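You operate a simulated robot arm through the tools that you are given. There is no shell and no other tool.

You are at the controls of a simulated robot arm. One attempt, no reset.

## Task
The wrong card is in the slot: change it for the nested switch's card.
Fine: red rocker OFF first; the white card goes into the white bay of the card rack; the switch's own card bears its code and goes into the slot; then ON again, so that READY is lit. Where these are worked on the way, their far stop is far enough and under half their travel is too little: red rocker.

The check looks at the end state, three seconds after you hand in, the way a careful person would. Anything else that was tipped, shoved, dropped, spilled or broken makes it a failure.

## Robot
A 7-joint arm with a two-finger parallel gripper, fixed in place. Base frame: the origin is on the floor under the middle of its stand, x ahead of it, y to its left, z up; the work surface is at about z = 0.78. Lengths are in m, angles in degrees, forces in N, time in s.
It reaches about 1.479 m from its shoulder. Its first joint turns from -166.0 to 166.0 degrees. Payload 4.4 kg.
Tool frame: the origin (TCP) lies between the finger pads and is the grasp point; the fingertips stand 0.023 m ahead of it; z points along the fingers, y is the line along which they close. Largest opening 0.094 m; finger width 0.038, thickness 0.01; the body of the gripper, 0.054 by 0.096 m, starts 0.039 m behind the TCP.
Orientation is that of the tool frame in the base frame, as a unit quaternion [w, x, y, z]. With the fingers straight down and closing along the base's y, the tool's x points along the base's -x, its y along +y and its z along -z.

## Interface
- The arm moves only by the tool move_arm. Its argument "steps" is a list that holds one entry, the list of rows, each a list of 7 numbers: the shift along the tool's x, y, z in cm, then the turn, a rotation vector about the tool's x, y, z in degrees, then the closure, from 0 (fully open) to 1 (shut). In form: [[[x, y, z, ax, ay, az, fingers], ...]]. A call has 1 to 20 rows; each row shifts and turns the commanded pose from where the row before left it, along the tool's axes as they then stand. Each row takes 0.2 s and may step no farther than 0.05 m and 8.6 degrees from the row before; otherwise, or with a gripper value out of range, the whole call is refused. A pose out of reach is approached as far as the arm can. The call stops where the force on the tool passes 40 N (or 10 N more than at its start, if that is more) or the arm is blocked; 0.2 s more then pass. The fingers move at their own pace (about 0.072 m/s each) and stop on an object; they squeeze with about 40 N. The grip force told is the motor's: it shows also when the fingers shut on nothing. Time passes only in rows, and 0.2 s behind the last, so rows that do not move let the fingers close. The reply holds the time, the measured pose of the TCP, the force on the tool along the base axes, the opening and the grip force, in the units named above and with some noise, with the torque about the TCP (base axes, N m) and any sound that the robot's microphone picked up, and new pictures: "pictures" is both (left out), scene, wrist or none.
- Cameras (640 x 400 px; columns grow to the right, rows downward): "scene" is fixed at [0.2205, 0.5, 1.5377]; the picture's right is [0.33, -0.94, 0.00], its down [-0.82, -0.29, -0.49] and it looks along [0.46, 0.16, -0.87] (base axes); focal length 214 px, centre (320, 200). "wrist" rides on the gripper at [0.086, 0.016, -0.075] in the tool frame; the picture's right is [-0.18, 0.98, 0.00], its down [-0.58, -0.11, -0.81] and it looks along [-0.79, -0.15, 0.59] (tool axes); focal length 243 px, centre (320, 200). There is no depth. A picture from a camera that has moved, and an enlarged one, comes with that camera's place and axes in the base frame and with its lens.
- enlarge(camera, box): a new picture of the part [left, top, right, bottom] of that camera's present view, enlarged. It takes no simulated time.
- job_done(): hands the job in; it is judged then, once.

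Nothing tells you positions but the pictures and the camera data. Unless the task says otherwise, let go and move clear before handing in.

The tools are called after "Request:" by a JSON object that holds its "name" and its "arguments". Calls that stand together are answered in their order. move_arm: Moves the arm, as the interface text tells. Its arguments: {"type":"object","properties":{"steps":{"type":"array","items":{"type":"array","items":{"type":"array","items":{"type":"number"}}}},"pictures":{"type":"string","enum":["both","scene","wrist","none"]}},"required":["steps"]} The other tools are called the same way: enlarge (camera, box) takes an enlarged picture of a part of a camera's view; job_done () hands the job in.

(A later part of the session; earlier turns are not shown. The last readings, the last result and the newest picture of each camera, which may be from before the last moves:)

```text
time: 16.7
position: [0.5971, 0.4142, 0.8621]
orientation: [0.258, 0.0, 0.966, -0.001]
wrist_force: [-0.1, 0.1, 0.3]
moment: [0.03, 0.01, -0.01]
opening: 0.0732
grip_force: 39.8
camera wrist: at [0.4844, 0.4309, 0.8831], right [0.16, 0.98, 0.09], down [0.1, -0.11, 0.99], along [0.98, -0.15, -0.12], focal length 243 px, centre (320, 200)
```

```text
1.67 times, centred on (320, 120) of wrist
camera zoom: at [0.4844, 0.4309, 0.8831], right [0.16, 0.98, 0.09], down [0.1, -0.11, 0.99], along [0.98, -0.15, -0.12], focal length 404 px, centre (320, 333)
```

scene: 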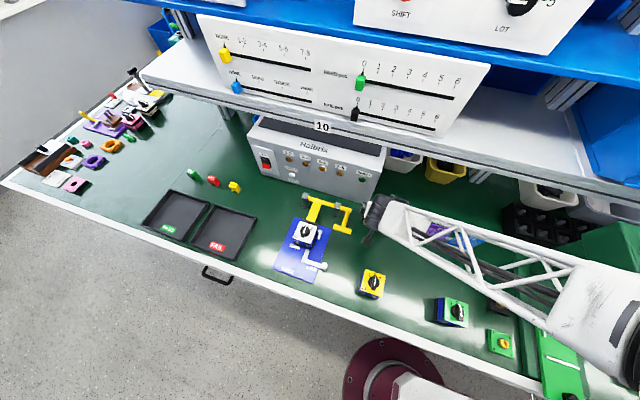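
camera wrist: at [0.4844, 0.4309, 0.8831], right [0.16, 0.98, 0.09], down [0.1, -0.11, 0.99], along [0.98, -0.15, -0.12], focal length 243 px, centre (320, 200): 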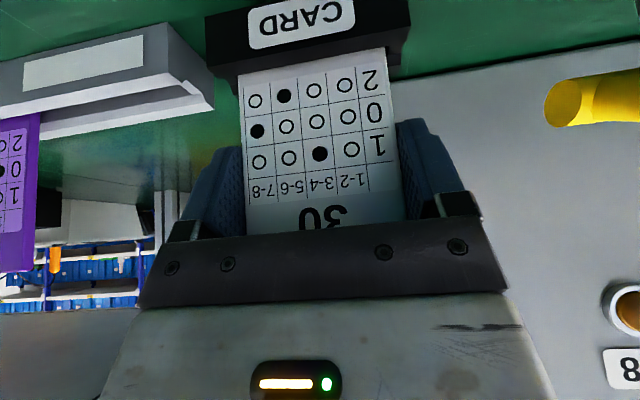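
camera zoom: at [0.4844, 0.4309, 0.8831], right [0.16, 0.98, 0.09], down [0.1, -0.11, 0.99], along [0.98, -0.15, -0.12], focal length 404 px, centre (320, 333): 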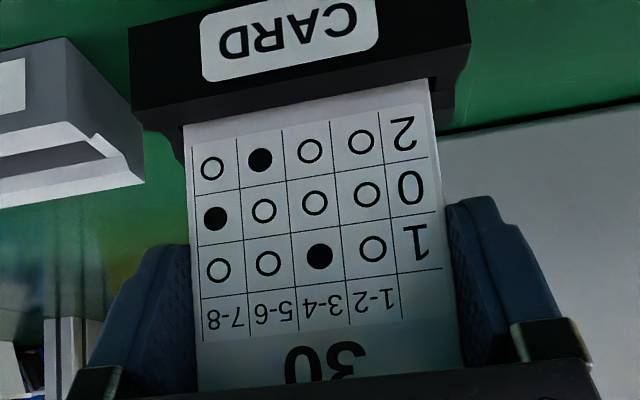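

The grip is on (opening 0.0732). I'll take a zoomed reference of how the card sits in the fingers, then lift straight up.

Request:
{"name": "enlarge", "arguments": {"camera": "wrist", "box": [230, 140, 410, 240]}}

Request:
{"name": "move_arm", "arguments": {"steps": [[[-0.25, 0, -0.433, 0, 0, 0, 1], [-0.5, 0, -0.866, 0, 0, 0, 1], [-0.5, 0, -0.866, 0, 0, 0, 1], [-0.5, 0, -0.866, 0, 0, 0, 1], [-0.75, 0, -1.3, 0, 0, 0, 1], [-0.75, 0, -1.3, 0, 0, 0, 1], [0, 0, 0, 0, 0, 0, 1]]]}}

Request:
{"name": "enlarge", "arguments": {"camera": "wrist", "box": [180, 0, 460, 240]}}

Request:
{"name": "enlarge", "arguments": {"camera": "scene", "box": [340, 150, 480, 250]}}

```text
3.56 times, centred on (320, 190) of wrist
camera zoom: at [0.4844, 0.4309, 0.8831], right [0.16, 0.98, 0.09], down [0.1, -0.11, 0.99], along [0.98, -0.15, -0.12], focal length 863 px, centre (320, 236)
```

zoom: 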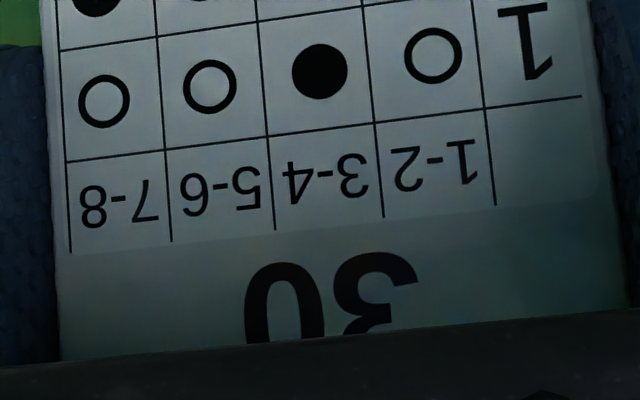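

```text
time: 18.3
position: [0.5958, 0.414, 0.9283]
orientation: [0.259, 0.0, 0.966, -0.001]
wrist_force: [-0.2, 0.6, -0.8]
moment: [0.0, 0.0, -0.01]
opening: 0.0731
grip_force: 40.2
camera wrist: at [0.484, 0.4312, 0.9482], right [0.16, 0.98, 0.09], down [0.1, -0.11, 0.99], along [0.98, -0.15, -0.12], focal length 243 px, centre (320, 200)
```

scene: 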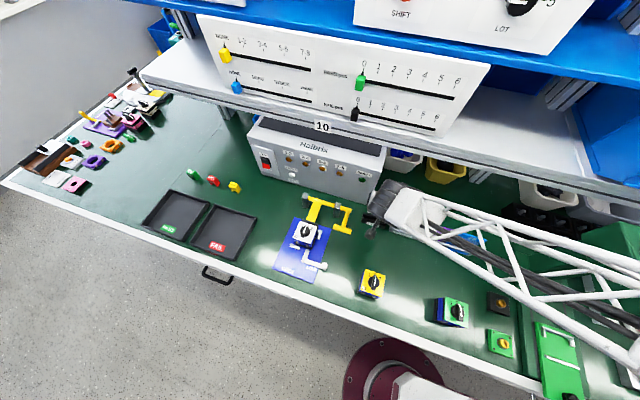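
wrist: 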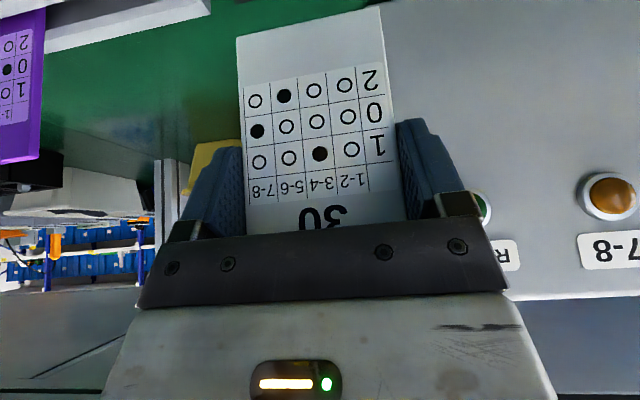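

```text
1.67 times, centred on (320, 120) of wrist
camera zoom: at [0.484, 0.4312, 0.9482], right [0.16, 0.98, 0.09], down [0.1, -0.11, 0.99], along [0.98, -0.15, -0.12], focal length 404 px, centre (320, 333)
```

zoom: 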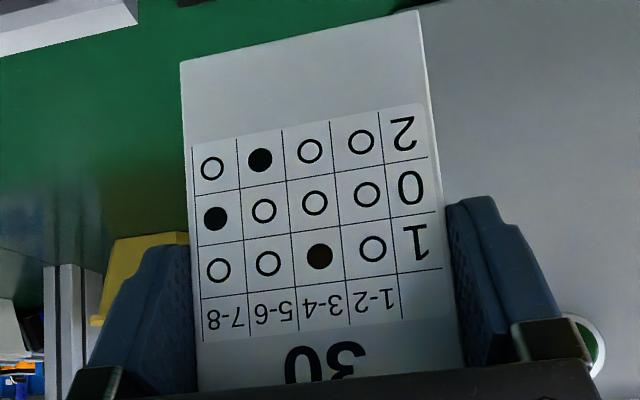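

```text
4.00 times, centred on (410, 200) of scene
camera zoom: at [0.2205, 0.5, 1.5377], right [0.33, -0.94, 0.0], down [-0.82, -0.29, -0.49], along [0.46, 0.16, -0.87], focal length 858 px, centre (-40, 200)
```

zoom: 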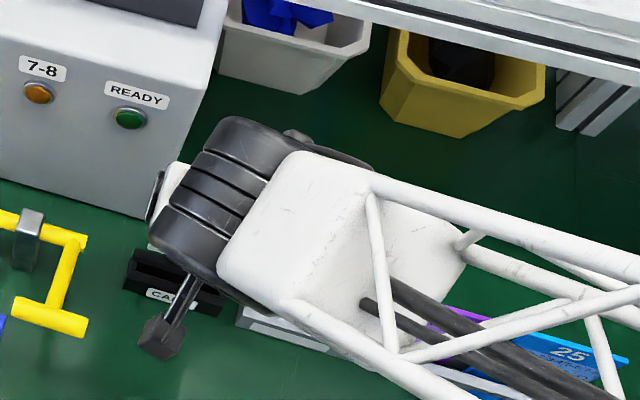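

The white card came out cleanly; its lower edge is about 8.4 cm below the TCP. I'll carry it sideways to the white bay (y≈0.3045) at this height and check alignment.

Request:
{"name": "move_arm", "arguments": {"steps": [[[0, -2.0, 0, 0, 0, 0, 1], [0, -3.0, 0, 0, 0, 0, 1], [0, -3.0, 0, 0, 0, 0, 1], [0, -2.0, 0, 0, 0, 0, 1], [0, -0.9, 0, 0, 0, 0, 1], [0, 0, 0, 0, 0, 0, 1]]]}}

Request:
{"name": "enlarge", "arguments": {"camera": "wrist", "box": [80, 0, 480, 240]}}

Request:
{"name": "enlarge", "arguments": {"camera": "scene", "box": [360, 170, 520, 270]}}

```text
time: 19.7
position: [0.5967, 0.3057, 0.9265]
orientation: [0.258, 0.0, 0.966, -0.001]
wrist_force: [-0.2, -0.8, -1.2]
moment: [0.0, 0.0, -0.01]
opening: 0.0734
grip_force: 40.3
camera wrist: at [0.4844, 0.3223, 0.948], right [0.16, 0.98, 0.09], down [0.1, -0.11, 0.99], along [0.98, -0.15, -0.12], focal length 243 px, centre (320, 200)
```

scene: 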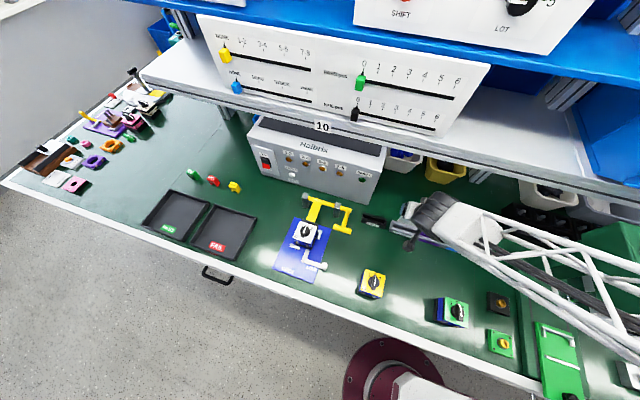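
wrist: 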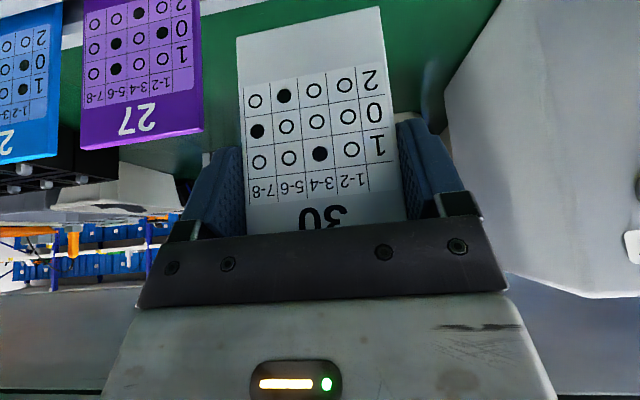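

```text
1.60 times, centred on (280, 120) of wrist
camera zoom: at [0.4844, 0.3223, 0.948], right [0.16, 0.98, 0.09], down [0.1, -0.11, 0.99], along [0.98, -0.15, -0.12], focal length 388 px, centre (384, 328)
```

zoom: 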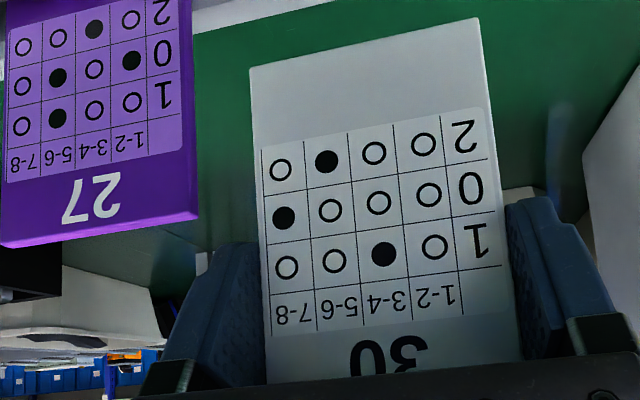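

```text
4.00 times, centred on (440, 220) of scene
camera zoom: at [0.2205, 0.5, 1.5377], right [0.33, -0.94, 0.0], down [-0.82, -0.29, -0.49], along [0.46, 0.16, -0.87], focal length 858 px, centre (-160, 120)
```

zoom: 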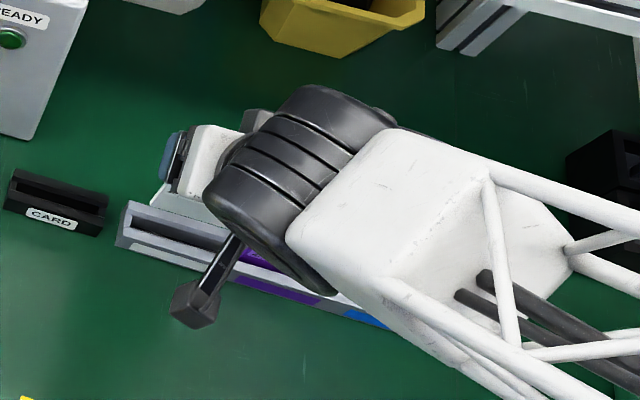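

I can see the rack's empty channel beside the arm. Let me zoom on the rack's left end and the empty slot to pin down the channel position.

Request:
{"name": "enlarge", "arguments": {"camera": "scene", "box": [385, 210, 435, 245]}}

Request:
{"name": "enlarge", "arguments": {"camera": "scene", "box": [355, 205, 395, 235]}}

Request:
{"name": "enlarge", "arguments": {"camera": "wrist", "box": [180, 0, 280, 60]}}

```text
11.43 times, centred on (410, 228) of scene
camera zoom: at [0.2205, 0.5, 1.5377], right [0.33, -0.94, 0.0], down [-0.82, -0.29, -0.49], along [0.46, 0.16, -0.87], focal length 2451 px, centre (-709, -114)
```

zoom: 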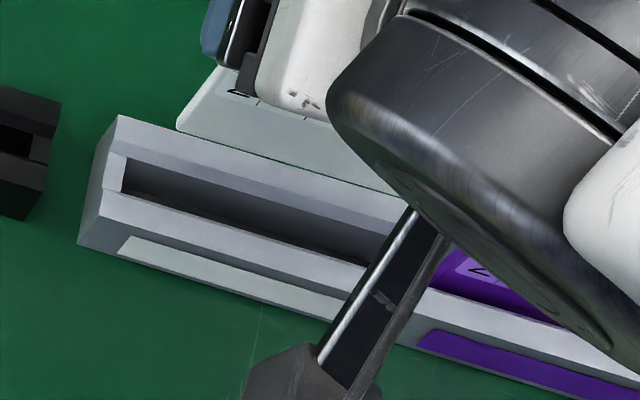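

```text
13.33 times, centred on (375, 220) of scene
camera zoom: at [0.2205, 0.5, 1.5377], right [0.33, -0.94, 0.0], down [-0.82, -0.29, -0.49], along [0.46, 0.16, -0.87], focal length 2860 px, centre (-413, -67)
```

zoom: 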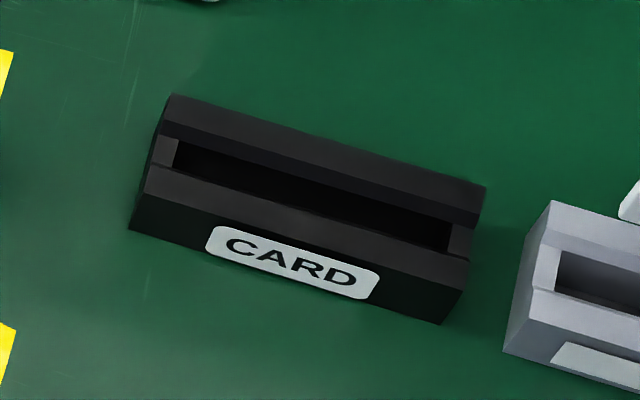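

```text
6.40 times, centred on (230, 30) of wrist
camera zoom: at [0.4844, 0.3223, 0.948], right [0.16, 0.98, 0.09], down [0.1, -0.11, 0.99], along [0.98, -0.15, -0.12], focal length 1553 px, centre (896, 1288)
```

zoom: 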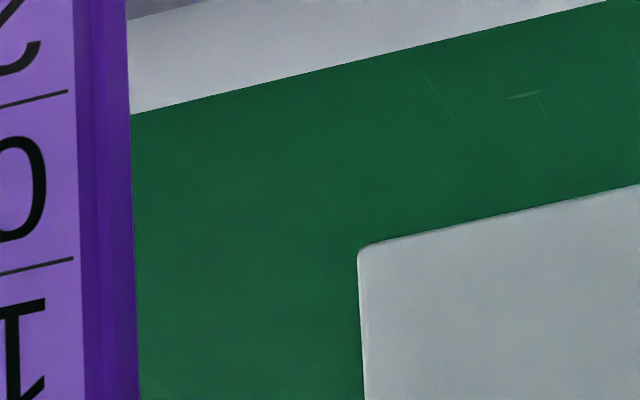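

The rack channel runs x≈0.5885–0.600 at its mouth (centre ≈0.594) and the white bay is centred near y≈0.3055, so the card is well placed. I'll lower it to just above the rack and check.

Request:
{"name": "move_arm", "arguments": {"steps": [[[0.5, 0, 0.866, 0, 0, 0, 1], [0.5, 0, 0.866, 0, 0, 0, 1], [0.5, 0, 0.866, 0, 0, 0, 1], [0, 0, 0, 0, 0, 0, 1]]]}}

Request:
{"name": "enlarge", "arguments": {"camera": "wrist", "box": [200, 0, 420, 80]}}

Request:
{"name": "enlarge", "arguments": {"camera": "scene", "box": [385, 200, 445, 245]}}

```text
time: 20.7
position: [0.5957, 0.3052, 0.8971]
orientation: [0.258, -0.001, 0.966, 0.0]
wrist_force: [0.3, 0.4, -1.3]
moment: [0.01, -0.02, 0.03]
opening: 0.0731
grip_force: 40.2
camera wrist: at [0.4842, 0.3224, 0.9179], right [0.16, 0.98, 0.09], down [0.1, -0.11, 0.99], along [0.98, -0.15, -0.12], focal length 243 px, centre (320, 200)
```

scene: 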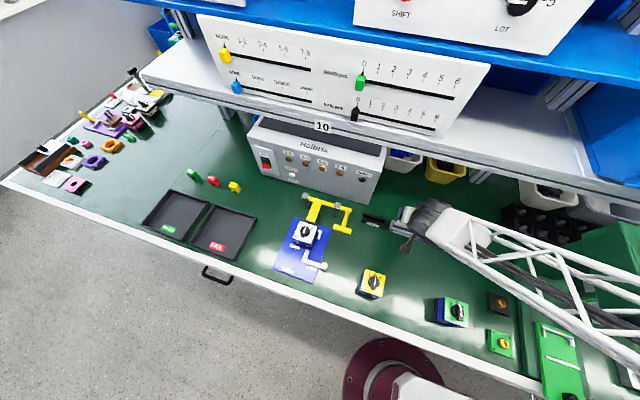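
wrist: 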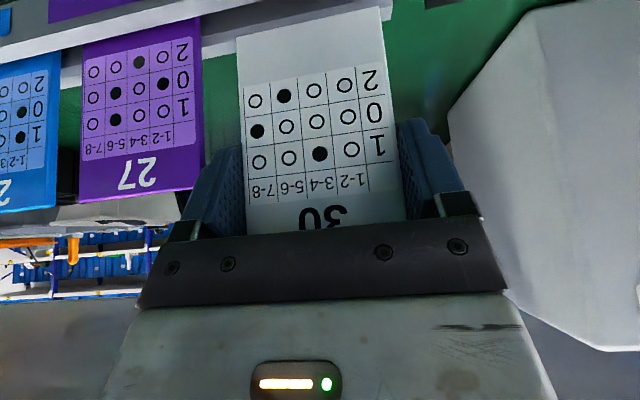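

```text
2.91 times, centred on (310, 40) of wrist
camera zoom: at [0.4842, 0.3224, 0.9179], right [0.16, 0.98, 0.09], down [0.1, -0.11, 0.99], along [0.98, -0.15, -0.12], focal length 706 px, centre (349, 666)
```

zoom: 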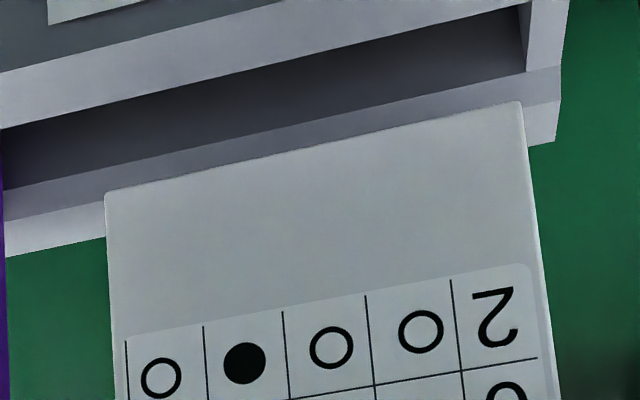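

```text
8.89 times, centred on (415, 222) of scene
camera zoom: at [0.2205, 0.5, 1.5377], right [0.33, -0.94, 0.0], down [-0.82, -0.29, -0.49], along [0.46, 0.16, -0.87], focal length 1906 px, centre (-524, 0)
```

zoom: 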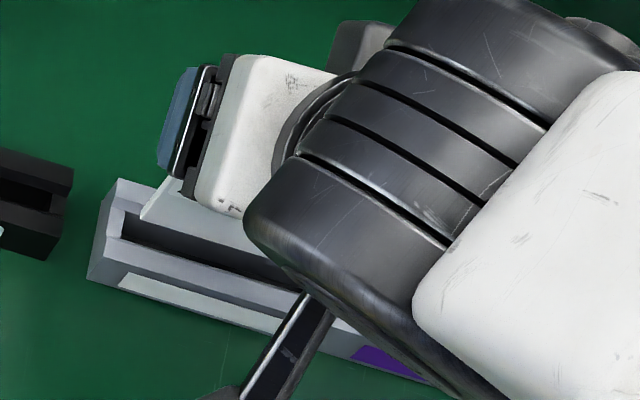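

The card's lower edge is just above the channel, slightly toward the back wall. I'll shift 1.5 mm toward the robot and lower it into the channel in small steps.

Request:
{"name": "move_arm", "arguments": {"steps": [[[0.13, 0, -0.075, 0, 0, 0, 1], [0.25, 0, 0.433, 0, 0, 0, 1], [0.25, 0, 0.433, 0, 0, 0, 1], [0.25, 0, 0.433, 0, 0, 0, 1], [0.25, 0, 0.433, 0, 0, 0, 1], [0, 0, 0, 0, 0, 0, 1]]]}}

Request:
{"name": "enlarge", "arguments": {"camera": "wrist", "box": [180, 0, 440, 140]}}

Request:
{"name": "enlarge", "arguments": {"camera": "scene", "box": [385, 200, 445, 245]}}

```text
time: 22.1
position: [0.5953, 0.305, 0.8781]
orientation: [0.258, -0.001, 0.966, -0.001]
wrist_force: [0.8, -1.0, 1.0]
moment: [0.0, 0.02, 0.04]
opening: 0.0731
grip_force: 39.8
camera wrist: at [0.4826, 0.3221, 0.8981], right [0.16, 0.98, 0.09], down [0.1, -0.11, 0.99], along [0.98, -0.15, -0.12], focal length 243 px, centre (320, 200)
```

scene: 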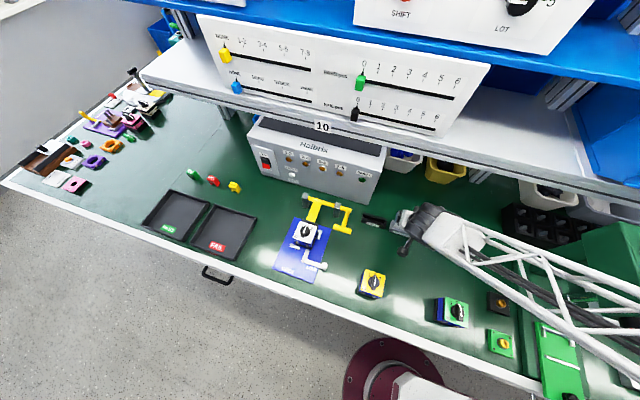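
wrist: 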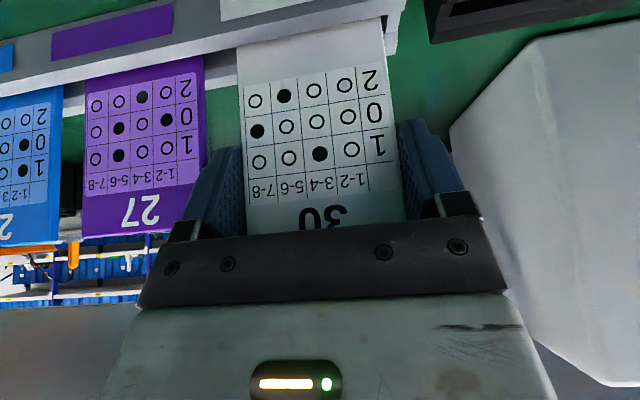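

```text
2.46 times, centred on (310, 70) of wrist
camera zoom: at [0.4826, 0.3221, 0.8981], right [0.16, 0.98, 0.09], down [0.1, -0.11, 0.99], along [0.98, -0.15, -0.12], focal length 597 px, centre (345, 520)
```

zoom: 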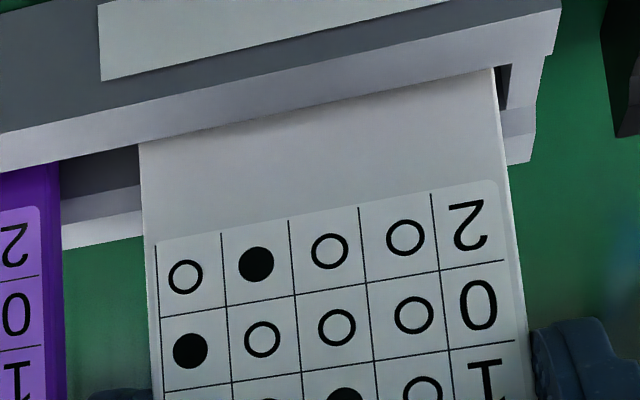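

```text
8.89 times, centred on (415, 222) of scene
camera zoom: at [0.2205, 0.5, 1.5377], right [0.33, -0.94, 0.0], down [-0.82, -0.29, -0.49], along [0.46, 0.16, -0.87], focal length 1906 px, centre (-524, 0)
```

zoom: 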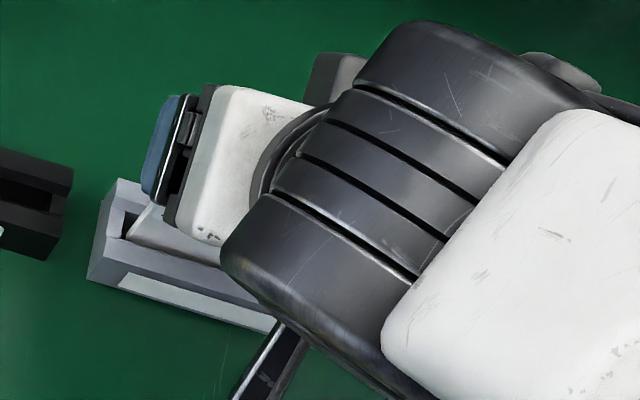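

The card has entered the channel cleanly with no contact force. I'll lower further toward the floor of the bay.

Request:
{"name": "move_arm", "arguments": {"steps": [[[0.2, 0, 0.346, 0, 0, 0, 1], [0.2, 0, 0.346, 0, 0, 0, 1], [0.15, 0, 0.26, 0, 0, 0, 1], [0.05, 0, 0.0866, 0, 0, 0, 1], [0, 0, 0, 0, 0, 0, 1]]], "pictures": "wrist"}}

```text
time: 23.3
position: [0.5936, 0.3047, 0.8636]
orientation: [0.258, -0.001, 0.966, 0.0]
wrist_force: [-0.2, -0.8, -0.6]
moment: [-0.03, 0.02, -0.04]
opening: 0.0729
grip_force: 40.1
camera wrist: at [0.4824, 0.322, 0.8861], right [0.16, 0.98, 0.09], down [0.1, -0.11, 0.99], along [0.98, -0.15, -0.12], focal length 243 px, centre (320, 200)
```

wrist: 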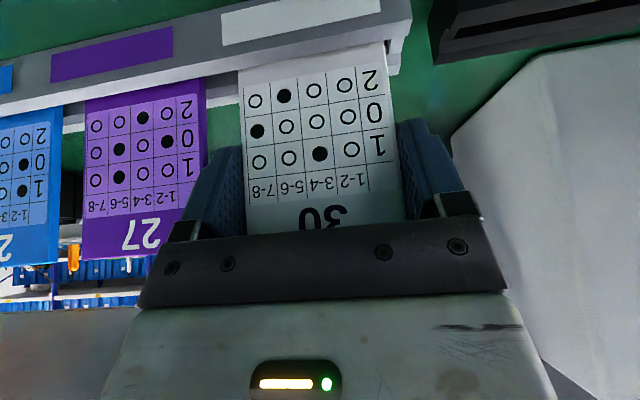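

Still no contact. A few more millimetres down in 1 mm steps.

Request:
{"name": "move_arm", "arguments": {"steps": [[[0.05, 0, 0.0866, 0, 0, 0, 1], [0.05, 0, 0.0866, 0, 0, 0, 1], [0, 0, 0, 0, 0, 0, 1]]], "pictures": "none"}}

```text
time: 24.1
position: [0.594, 0.3063, 0.8623]
orientation: [0.258, 0.0, 0.966, -0.001]
wrist_force: [-0.6, -0.3, 0.4]
moment: [0.02, 0.05, -0.01]
opening: 0.0731
grip_force: 40.3
```

Request:
{"name": "move_arm", "arguments": {"steps": [[[0.05, 0, 0.0866, 0, 0, 0, 1], [0, 0, 0, 0, 0, 0, 1]]], "pictures": "none"}}

```text
time: 24.7
position: [0.5954, 0.3062, 0.8606]
orientation: [0.258, -0.001, 0.966, 0.0]
wrist_force: [0.3, 0.0, 0.2]
moment: [0.01, -0.01, 0.04]
opening: 0.0732
grip_force: 39.9
```

Request:
{"name": "move_arm", "arguments": {"steps": [[[0.05, 0, 0.0866, 0, 0, 0, 1], [0, 0, 0, 0, 0, 0, 1]]], "pictures": "wrist"}}

Request:
{"name": "enlarge", "arguments": {"camera": "wrist", "box": [20, 0, 440, 270]}}

```text
time: 25.3
position: [0.5958, 0.3064, 0.8626]
orientation: [0.259, -0.002, 0.966, 0.001]
wrist_force: [0.7, -0.3, 13.4]
moment: [-0.06, -0.03, 0.02]
opening: 0.0729
grip_force: 40.4
camera wrist: at [0.4832, 0.3226, 0.8828], right [0.16, 0.98, 0.09], down [0.1, -0.11, 0.99], along [0.98, -0.15, -0.12], focal length 243 px, centre (320, 200)
```

wrist: 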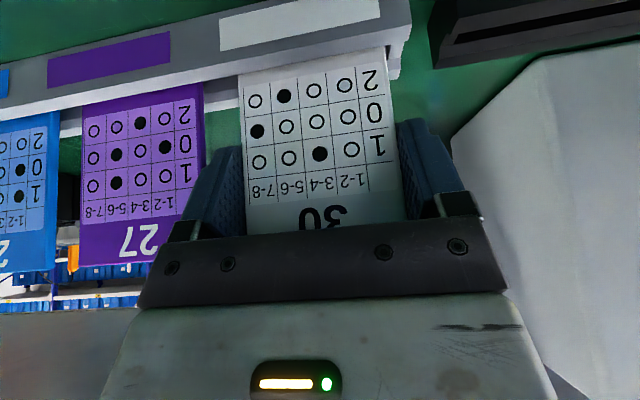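

```text
1.48 times, centred on (230, 135) of wrist
camera zoom: at [0.4832, 0.3226, 0.8828], right [0.16, 0.98, 0.09], down [0.1, -0.11, 0.99], along [0.98, -0.15, -0.12], focal length 359 px, centre (453, 296)
```

zoom: 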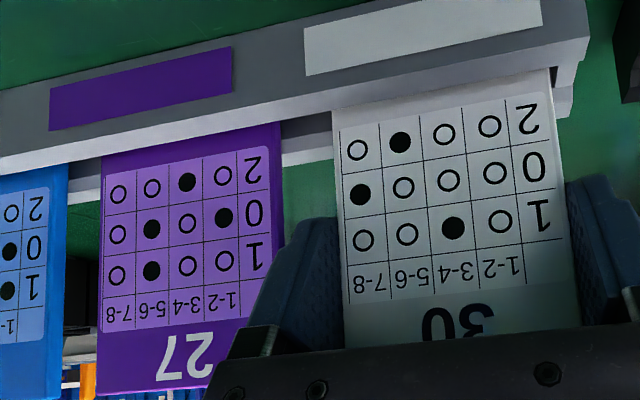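

Contact with the bay floor (13 N upward) at the same height as in the slot. I'll open slightly to release and check the card stays upright.

Request:
{"name": "move_arm", "arguments": {"steps": [[[0, 0, 0, 0, 0, 0, 0.12], [0, 0, 0, 0, 0, 0, 0.12], [0, 0, 0, 0, 0, 0, 0.12]]], "pictures": "wrist"}}

Request:
{"name": "enlarge", "arguments": {"camera": "wrist", "box": [20, 0, 440, 270]}}

```text
time: 26.1
position: [0.5953, 0.3069, 0.8601]
orientation: [0.258, -0.001, 0.966, 0.0]
wrist_force: [0.1, -0.1, -0.3]
moment: [0.01, 0.0, -0.01]
opening: 0.0826
grip_force: 0.1
camera wrist: at [0.4828, 0.3224, 0.882], right [0.16, 0.98, 0.09], down [0.1, -0.11, 0.99], along [0.98, -0.15, -0.12], focal length 243 px, centre (320, 200)
```

wrist: 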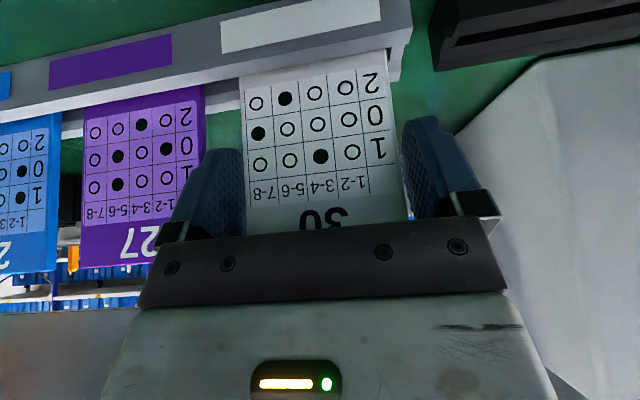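

```text
1.48 times, centred on (230, 135) of wrist
camera zoom: at [0.4828, 0.3224, 0.882], right [0.16, 0.98, 0.09], down [0.1, -0.11, 0.99], along [0.98, -0.15, -0.12], focal length 359 px, centre (453, 296)
```

zoom: 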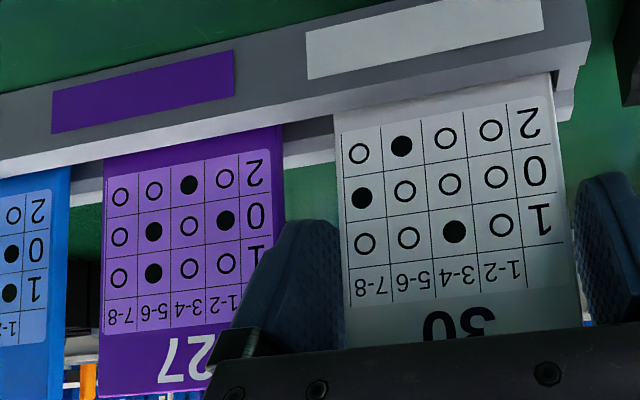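

The card stands upright in the white bay. I'll lift straight up, keeping the same opening.

Request:
{"name": "move_arm", "arguments": {"steps": [[[-0.5, 0, -0.866, 0, 0, 0, 0.12], [-1, 0, -1.732, 0, 0, 0, 0.12], [-1, 0, -1.732, 0, 0, 0, 0.12], [-1, 0, -1.732, 0, 0, 0, 0.12], [-0.5, 0, -0.866, 0, 0, 0, 0.12], [0, 0, 0, 0, 0, 0, 0.12]]]}}

Request:
{"name": "enlarge", "arguments": {"camera": "wrist", "box": [20, 0, 440, 270]}}

Request:
{"name": "enlarge", "arguments": {"camera": "scene", "box": [360, 170, 520, 270]}}

```text
time: 27.5
position: [0.5955, 0.306, 0.9422]
orientation: [0.258, -0.001, 0.966, 0.0]
wrist_force: [0.3, -0.6, -0.1]
moment: [-0.01, 0.02, 0.01]
opening: 0.0828
grip_force: 0.1
camera wrist: at [0.4828, 0.3224, 0.9623], right [0.16, 0.98, 0.09], down [0.1, -0.11, 0.99], along [0.98, -0.15, -0.12], focal length 243 px, centre (320, 200)
```

scene: 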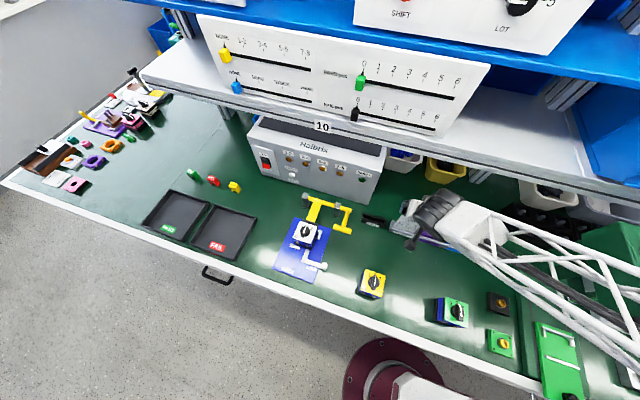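
wrist: 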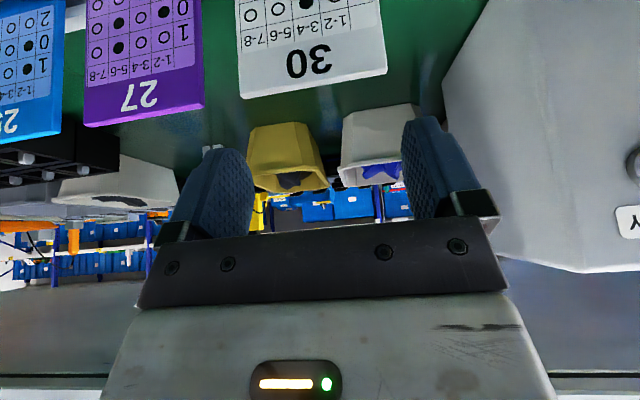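

```text
1.48 times, centred on (230, 135) of wrist
camera zoom: at [0.4828, 0.3224, 0.9623], right [0.16, 0.98, 0.09], down [0.1, -0.11, 0.99], along [0.98, -0.15, -0.12], focal length 359 px, centre (453, 296)
```

zoom: 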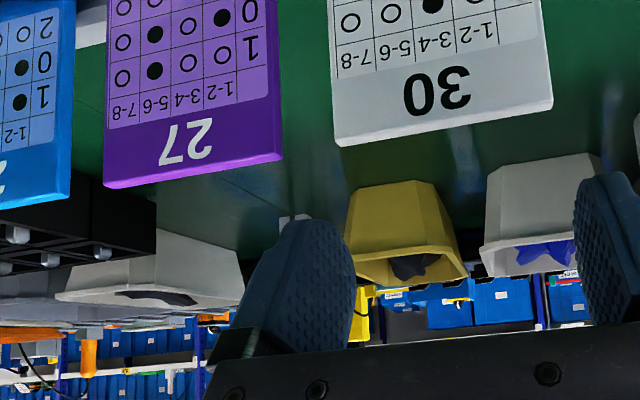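

```text
4.00 times, centred on (440, 220) of scene
camera zoom: at [0.2205, 0.5, 1.5377], right [0.33, -0.94, 0.0], down [-0.82, -0.29, -0.49], along [0.46, 0.16, -0.87], focal length 858 px, centre (-160, 120)
```

zoom: 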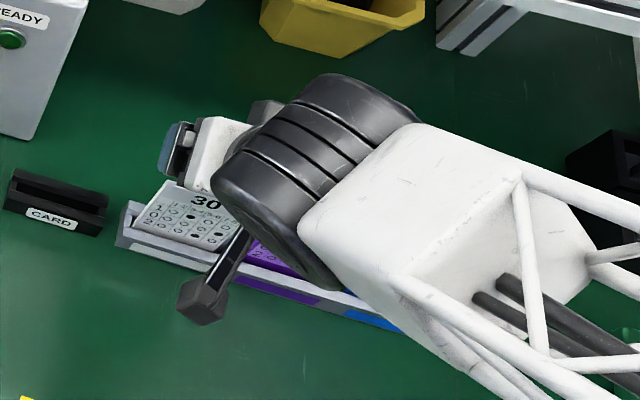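

White card 30 is standing in the white bay. Next I'll move over the purple card 27 (centre y≈0.2105), keeping the fingers at a reduced 8.3 cm opening to clear its neighbours.

Request:
{"name": "move_arm", "arguments": {"steps": [[[0, -3.2, 0, 0, 0, 0, 0.12], [0, -3.2, 0, 0, 0, 0, 0.12], [0, -3.15, 0, 0, 0, 0, 0.12], [0, 0, 0, 0, 0, 0, 0.12]]]}}

Request:
{"name": "enlarge", "arguments": {"camera": "wrist", "box": [140, 0, 500, 230]}}

Request:
{"name": "enlarge", "arguments": {"camera": "wrist", "box": [160, 0, 320, 110]}}

Request:
{"name": "enlarge", "arguments": {"camera": "wrist", "box": [320, 0, 480, 110]}}

```text
time: 28.5
position: [0.5943, 0.21, 0.942]
orientation: [0.258, 0.0, 0.966, -0.001]
wrist_force: [-0.1, -0.1, 0.5]
moment: [-0.02, -0.02, 0.0]
opening: 0.0831
grip_force: 0.1
camera wrist: at [0.4824, 0.2265, 0.9625], right [0.16, 0.98, 0.09], down [0.1, -0.11, 0.99], along [0.98, -0.15, -0.12], focal length 243 px, centre (320, 200)
```

scene: 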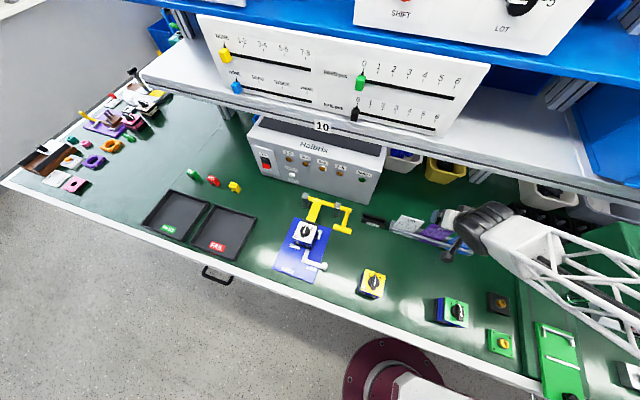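
wrist: 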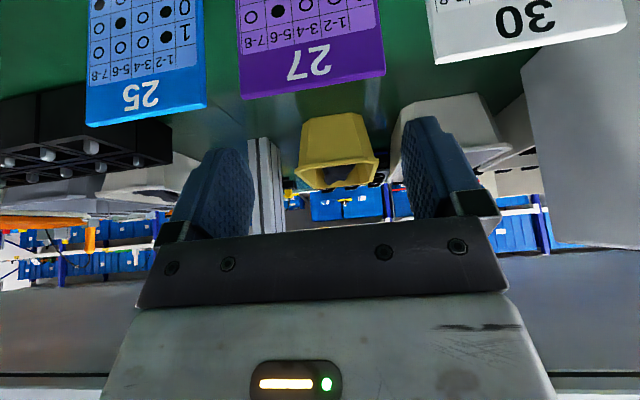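

```text
1.74 times, centred on (320, 115) of wrist
camera zoom: at [0.4824, 0.2265, 0.9625], right [0.16, 0.98, 0.09], down [0.1, -0.11, 0.99], along [0.98, -0.15, -0.12], focal length 422 px, centre (320, 348)
```

zoom: 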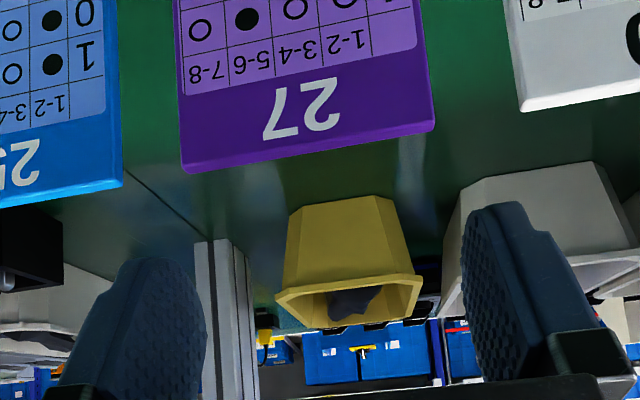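

```text
3.64 times, centred on (240, 55) of wrist
camera zoom: at [0.4824, 0.2265, 0.9625], right [0.16, 0.98, 0.09], down [0.1, -0.11, 0.99], along [0.98, -0.15, -0.12], focal length 882 px, centre (611, 727)
```

zoom: 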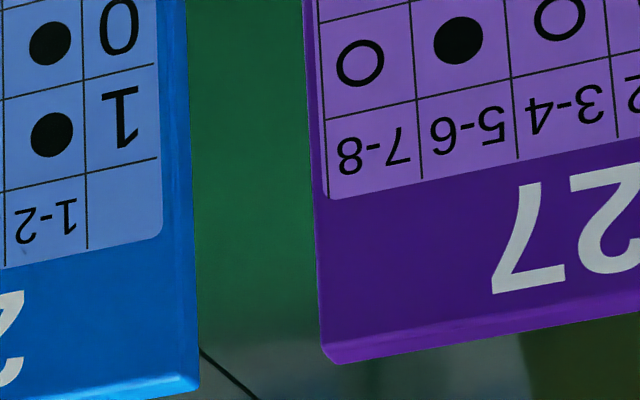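

```text
3.64 times, centred on (400, 55) of wrist
camera zoom: at [0.4824, 0.2265, 0.9625], right [0.16, 0.98, 0.09], down [0.1, -0.11, 0.99], along [0.98, -0.15, -0.12], focal length 882 px, centre (29, 727)
```

zoom: 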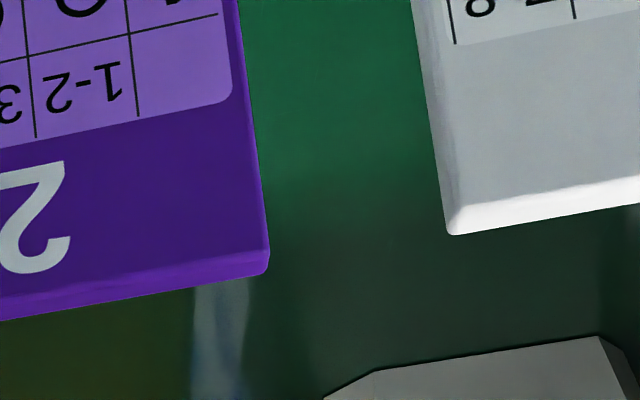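

Purple card spans y≈0.173–0.247, blue's edge is at 0.153 and white's at 0.270, so both fingers fit in the gaps. I'll descend partway and verify before going fully down.

Request:
{"name": "move_arm", "arguments": {"steps": [[[1.0, 0, 1.732, 0, 0, 0, 0.12], [1.0, 0, 1.732, 0, 0, 0, 0.12], [0, 0, 0, 0, 0, 0, 0.12]]]}}

Request:
{"name": "enlarge", "arguments": {"camera": "wrist", "box": [140, 0, 500, 230]}}

Request:
{"name": "enlarge", "arguments": {"camera": "scene", "box": [380, 180, 540, 280]}}

```text
time: 29.3
position: [0.5937, 0.2104, 0.9009]
orientation: [0.258, 0.0, 0.966, -0.001]
wrist_force: [-0.4, -0.1, -0.7]
moment: [-0.02, -0.03, 0.0]
opening: 0.0825
grip_force: 0.1
camera wrist: at [0.4822, 0.2267, 0.9219], right [0.16, 0.98, 0.09], down [0.1, -0.11, 0.99], along [0.98, -0.15, -0.12], focal length 243 px, centre (320, 200)
```

scene: 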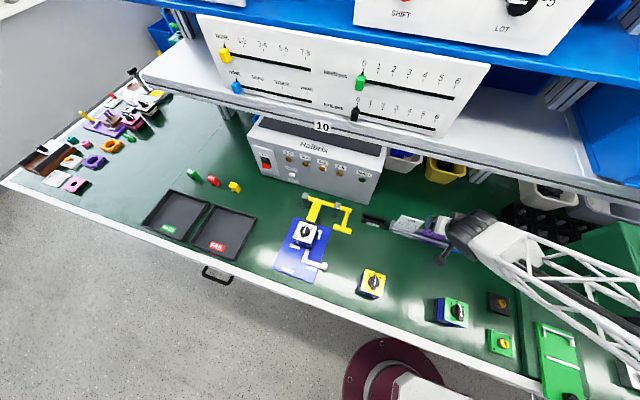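
wrist: 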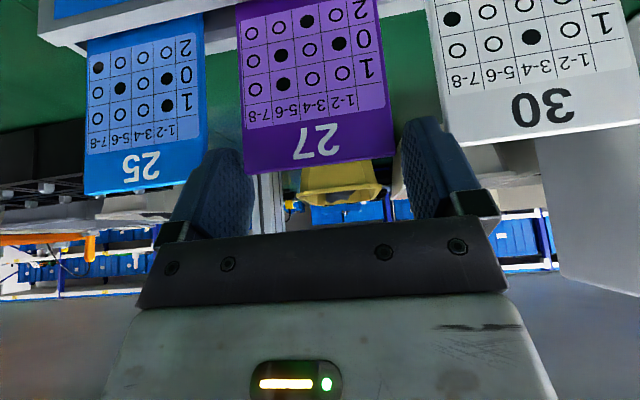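

```text
1.74 times, centred on (320, 115) of wrist
camera zoom: at [0.4822, 0.2267, 0.9219], right [0.16, 0.98, 0.09], down [0.1, -0.11, 0.99], along [0.98, -0.15, -0.12], focal length 422 px, centre (320, 348)
```

zoom: 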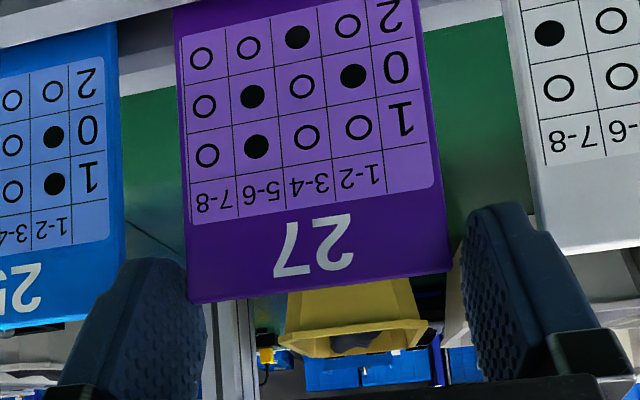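

```text
4.00 times, centred on (460, 230) of scene
camera zoom: at [0.2205, 0.5, 1.5377], right [0.33, -0.94, 0.0], down [-0.82, -0.29, -0.49], along [0.46, 0.16, -0.87], focal length 858 px, centre (-240, 80)
```

zoom: 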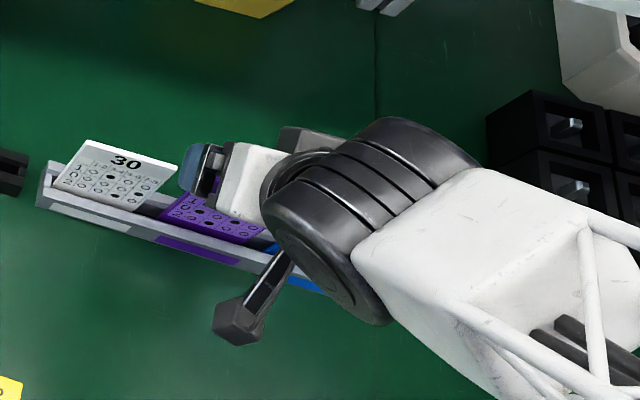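

Fingertips are already in the gaps with no contact. Continuing down to the grasp height.

Request:
{"name": "move_arm", "arguments": {"steps": [[[0.5, 0, 0.866, 0, 0, 0, 0.12], [0.5, 0, 0.866, 0, 0, 0, 0.12], [0.5, 0, 0.866, 0, 0, 0, 0.12], [0.45, 0, 0.78, 0, 0, 0, 0.12], [0, 0, 0, 0, 0, 0, 0.12]]]}}

Request:
{"name": "enlarge", "arguments": {"camera": "wrist", "box": [140, 0, 500, 230]}}

Request:
{"name": "enlarge", "arguments": {"camera": "wrist", "box": [230, 140, 410, 240]}}

```text
time: 30.5
position: [0.5938, 0.21, 0.8609]
orientation: [0.258, -0.001, 0.966, -0.001]
wrist_force: [-0.2, -0.3, -0.1]
moment: [-0.03, 0.0, -0.03]
opening: 0.0826
grip_force: 0.0
camera wrist: at [0.4826, 0.2267, 0.8828], right [0.16, 0.98, 0.09], down [0.1, -0.11, 0.99], along [0.98, -0.15, -0.12], focal length 243 px, centre (320, 200)
```

scene: 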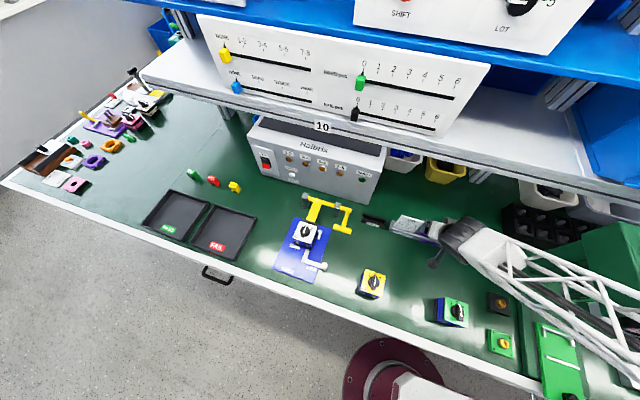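
wrist: 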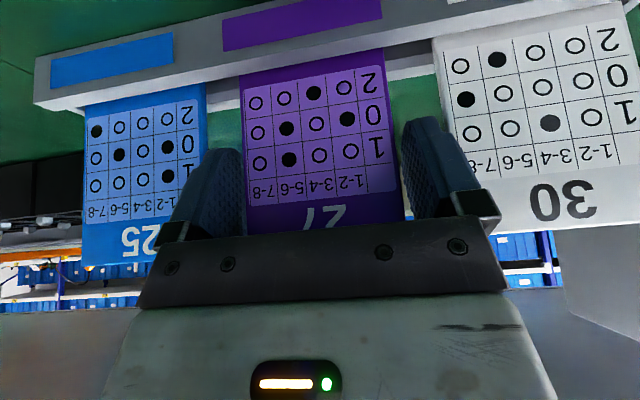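

```text
1.74 times, centred on (320, 115) of wrist
camera zoom: at [0.4826, 0.2267, 0.8828], right [0.16, 0.98, 0.09], down [0.1, -0.11, 0.99], along [0.98, -0.15, -0.12], focal length 422 px, centre (320, 348)
```

zoom: 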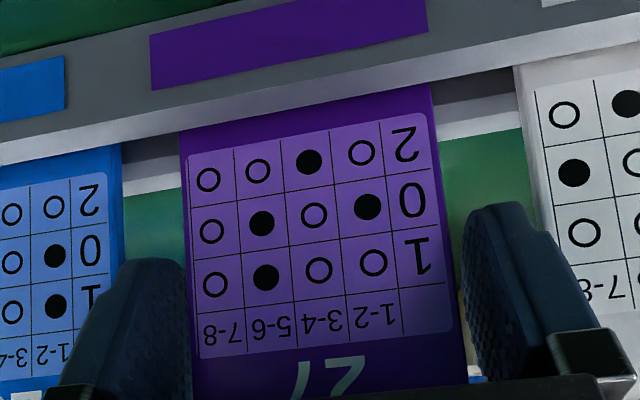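

```text
3.56 times, centred on (320, 190) of wrist
camera zoom: at [0.4826, 0.2267, 0.8828], right [0.16, 0.98, 0.09], down [0.1, -0.11, 0.99], along [0.98, -0.15, -0.12], focal length 863 px, centre (320, 236)
```

zoom: 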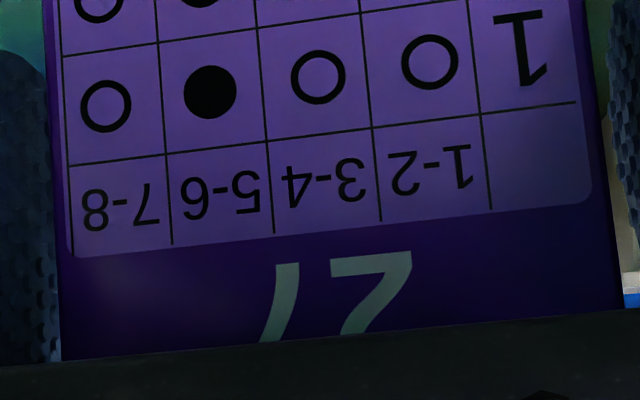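

The view matches the reference of the white card in the slot, except the purple card is ~1.8 mm farther from the gripper. I'll shift +1.8 mm in x to reproduce the same grip, then close.

Request:
{"name": "move_arm", "arguments": {"steps": [[[-0.156, 0, 0.09, 0, 0, 0, 0.12], [0, 0, 0, 0, 0, 0, 0.12], [0, 0, 0, 0, 0, 0, 1], [0, 0, 0, 0, 0, 0, 1], [0, 0, 0, 0, 0, 0, 1]]], "pictures": "wrist"}}

Request:
{"name": "enlarge", "arguments": {"camera": "wrist", "box": [230, 140, 410, 240]}}

```text
time: 31.7
position: [0.5961, 0.2099, 0.8618]
orientation: [0.259, -0.002, 0.966, 0.0]
wrist_force: [-0.1, 0.8, 0.4]
moment: [0.04, -0.01, -0.03]
opening: 0.0733
grip_force: 40.2
camera wrist: at [0.4844, 0.2267, 0.883], right [0.16, 0.98, 0.09], down [0.1, -0.11, 0.99], along [0.98, -0.15, -0.12], focal length 243 px, centre (320, 200)
```

wrist: 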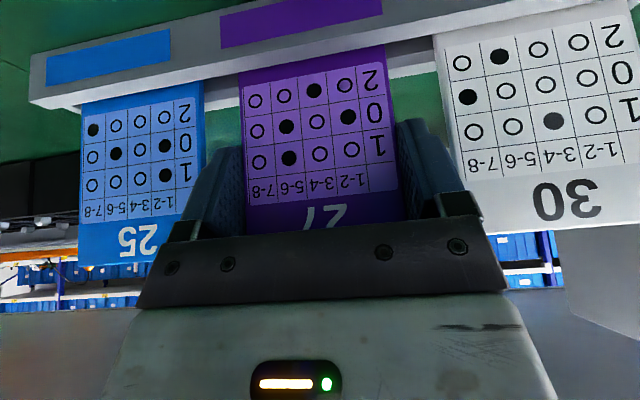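

```text
3.56 times, centred on (320, 190) of wrist
camera zoom: at [0.4844, 0.2267, 0.883], right [0.16, 0.98, 0.09], down [0.1, -0.11, 0.99], along [0.98, -0.15, -0.12], focal length 863 px, centre (320, 236)
```

zoom: 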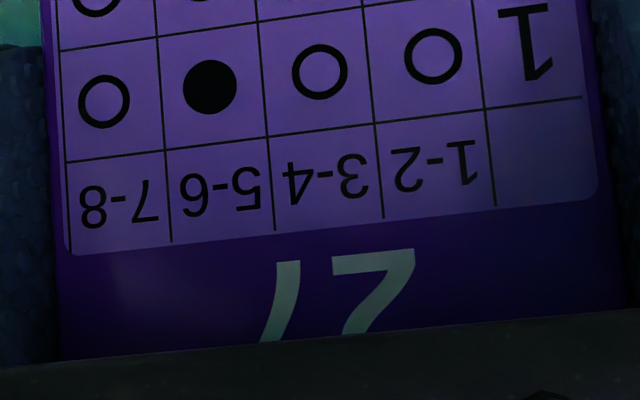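

The purple card sits in the fingers exactly as the white one did. Lifting it straight out, then up and slightly back to clear the white card.

Request:
{"name": "move_arm", "arguments": {"steps": [[[-0.25, 0, -0.433, 0, 0, 0, 1], [-0.5, 0, -0.866, 0, 0, 0, 1], [-0.5, 0, -0.866, 0, 0, 0, 1], [-0.5, 0, -0.866, 0, 0, 0, 1], [-0.75, 0, -1.3, 0, 0, 0, 1], [-0.75, 0, -1.3, 0, 0, 0, 1], [-0.63, 0, -3.1, 0, 0, 0, 1], [-0.63, 0, -3.1, 0, 0, 0, 1], [-0.63, 0, -3.1, 0, 0, 0, 1], [0, 0, 0, 0, 0, 0, 1]]]}}

Request:
{"name": "enlarge", "arguments": {"camera": "scene", "box": [360, 130, 540, 270]}}

```text
time: 33.9
position: [0.5665, 0.2094, 1.0166]
orientation: [0.258, -0.001, 0.966, -0.001]
wrist_force: [-1.1, -0.3, -0.3]
moment: [0.02, 0.01, 0.0]
opening: 0.0731
grip_force: 40.0
camera wrist: at [0.4549, 0.2266, 1.0378], right [0.16, 0.98, 0.09], down [0.1, -0.11, 0.99], along [0.98, -0.15, -0.12], focal length 243 px, centre (320, 200)
```

scene: 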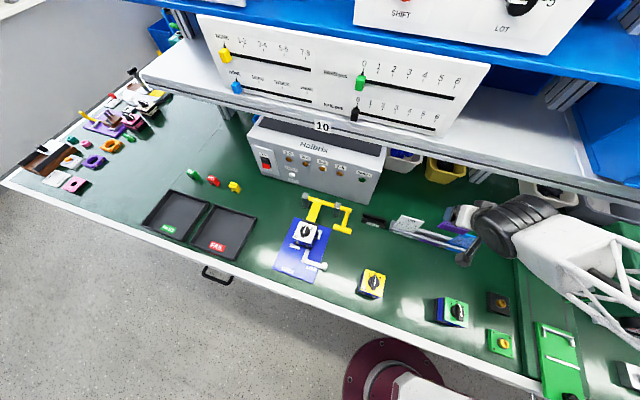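
wrist: 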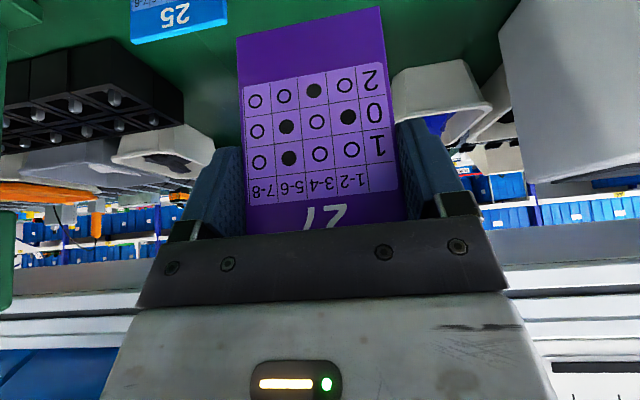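

```text
2.86 times, centred on (450, 200) of scene
camera zoom: at [0.2205, 0.5, 1.5377], right [0.33, -0.94, 0.0], down [-0.82, -0.29, -0.49], along [0.46, 0.16, -0.87], focal length 613 px, centre (-51, 200)
```

zoom: 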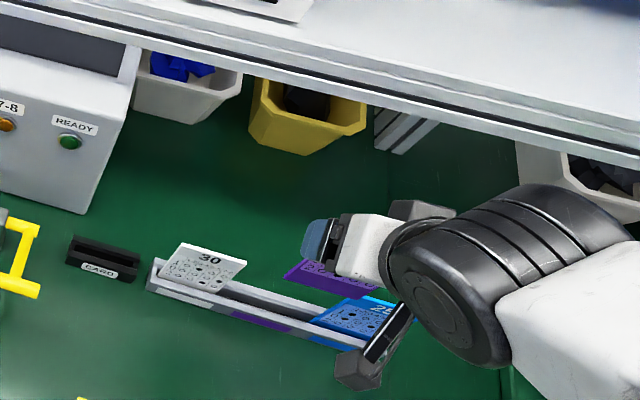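

The purple card is free and well above the white one. Carrying it left to above the slot.

Request:
{"name": "move_arm", "arguments": {"steps": [[[0, 3.0, 0, 0, 0, 0, 1], [0, 4.0, 0, 0, 0, 0, 1], [0, 4.0, 0, 0, 0, 0, 1], [0, 4.0, 0, 0, 0, 0, 1], [0, 3.43, 0, 0, 0, 0, 1], [0, 2.0, 0, 0, 0, 0, 1], [0, 0, 0, 0, 0, 0, 1]]]}}

Request:
{"name": "enlarge", "arguments": {"camera": "scene", "box": [340, 130, 520, 270]}}

```text
time: 35.5
position: [0.5661, 0.4154, 1.0164]
orientation: [0.258, 0.0, 0.966, 0.0]
wrist_force: [0.0, -0.1, -1.0]
moment: [0.01, 0.02, 0.0]
opening: 0.073
grip_force: 39.7
camera wrist: at [0.4536, 0.432, 1.0369], right [0.16, 0.98, 0.09], down [0.1, -0.11, 0.99], along [0.98, -0.15, -0.12], focal length 243 px, centre (320, 200)
```

scene: 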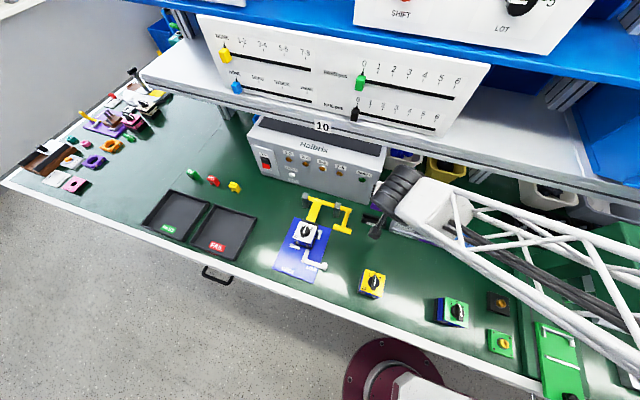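
wrist: 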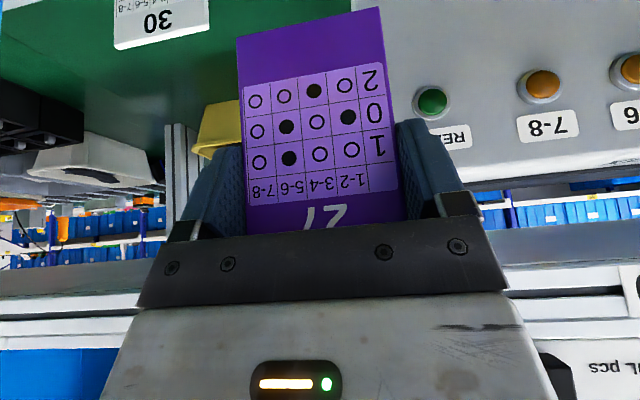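

```text
2.86 times, centred on (430, 200) of scene
camera zoom: at [0.2205, 0.5, 1.5377], right [0.33, -0.94, 0.0], down [-0.82, -0.29, -0.49], along [0.46, 0.16, -0.87], focal length 613 px, centre (6, 200)
```

zoom: 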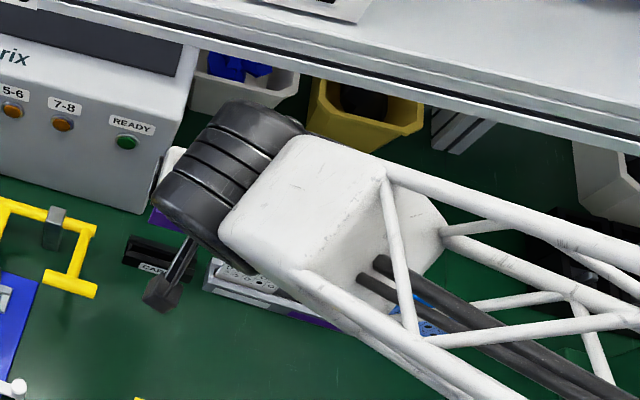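

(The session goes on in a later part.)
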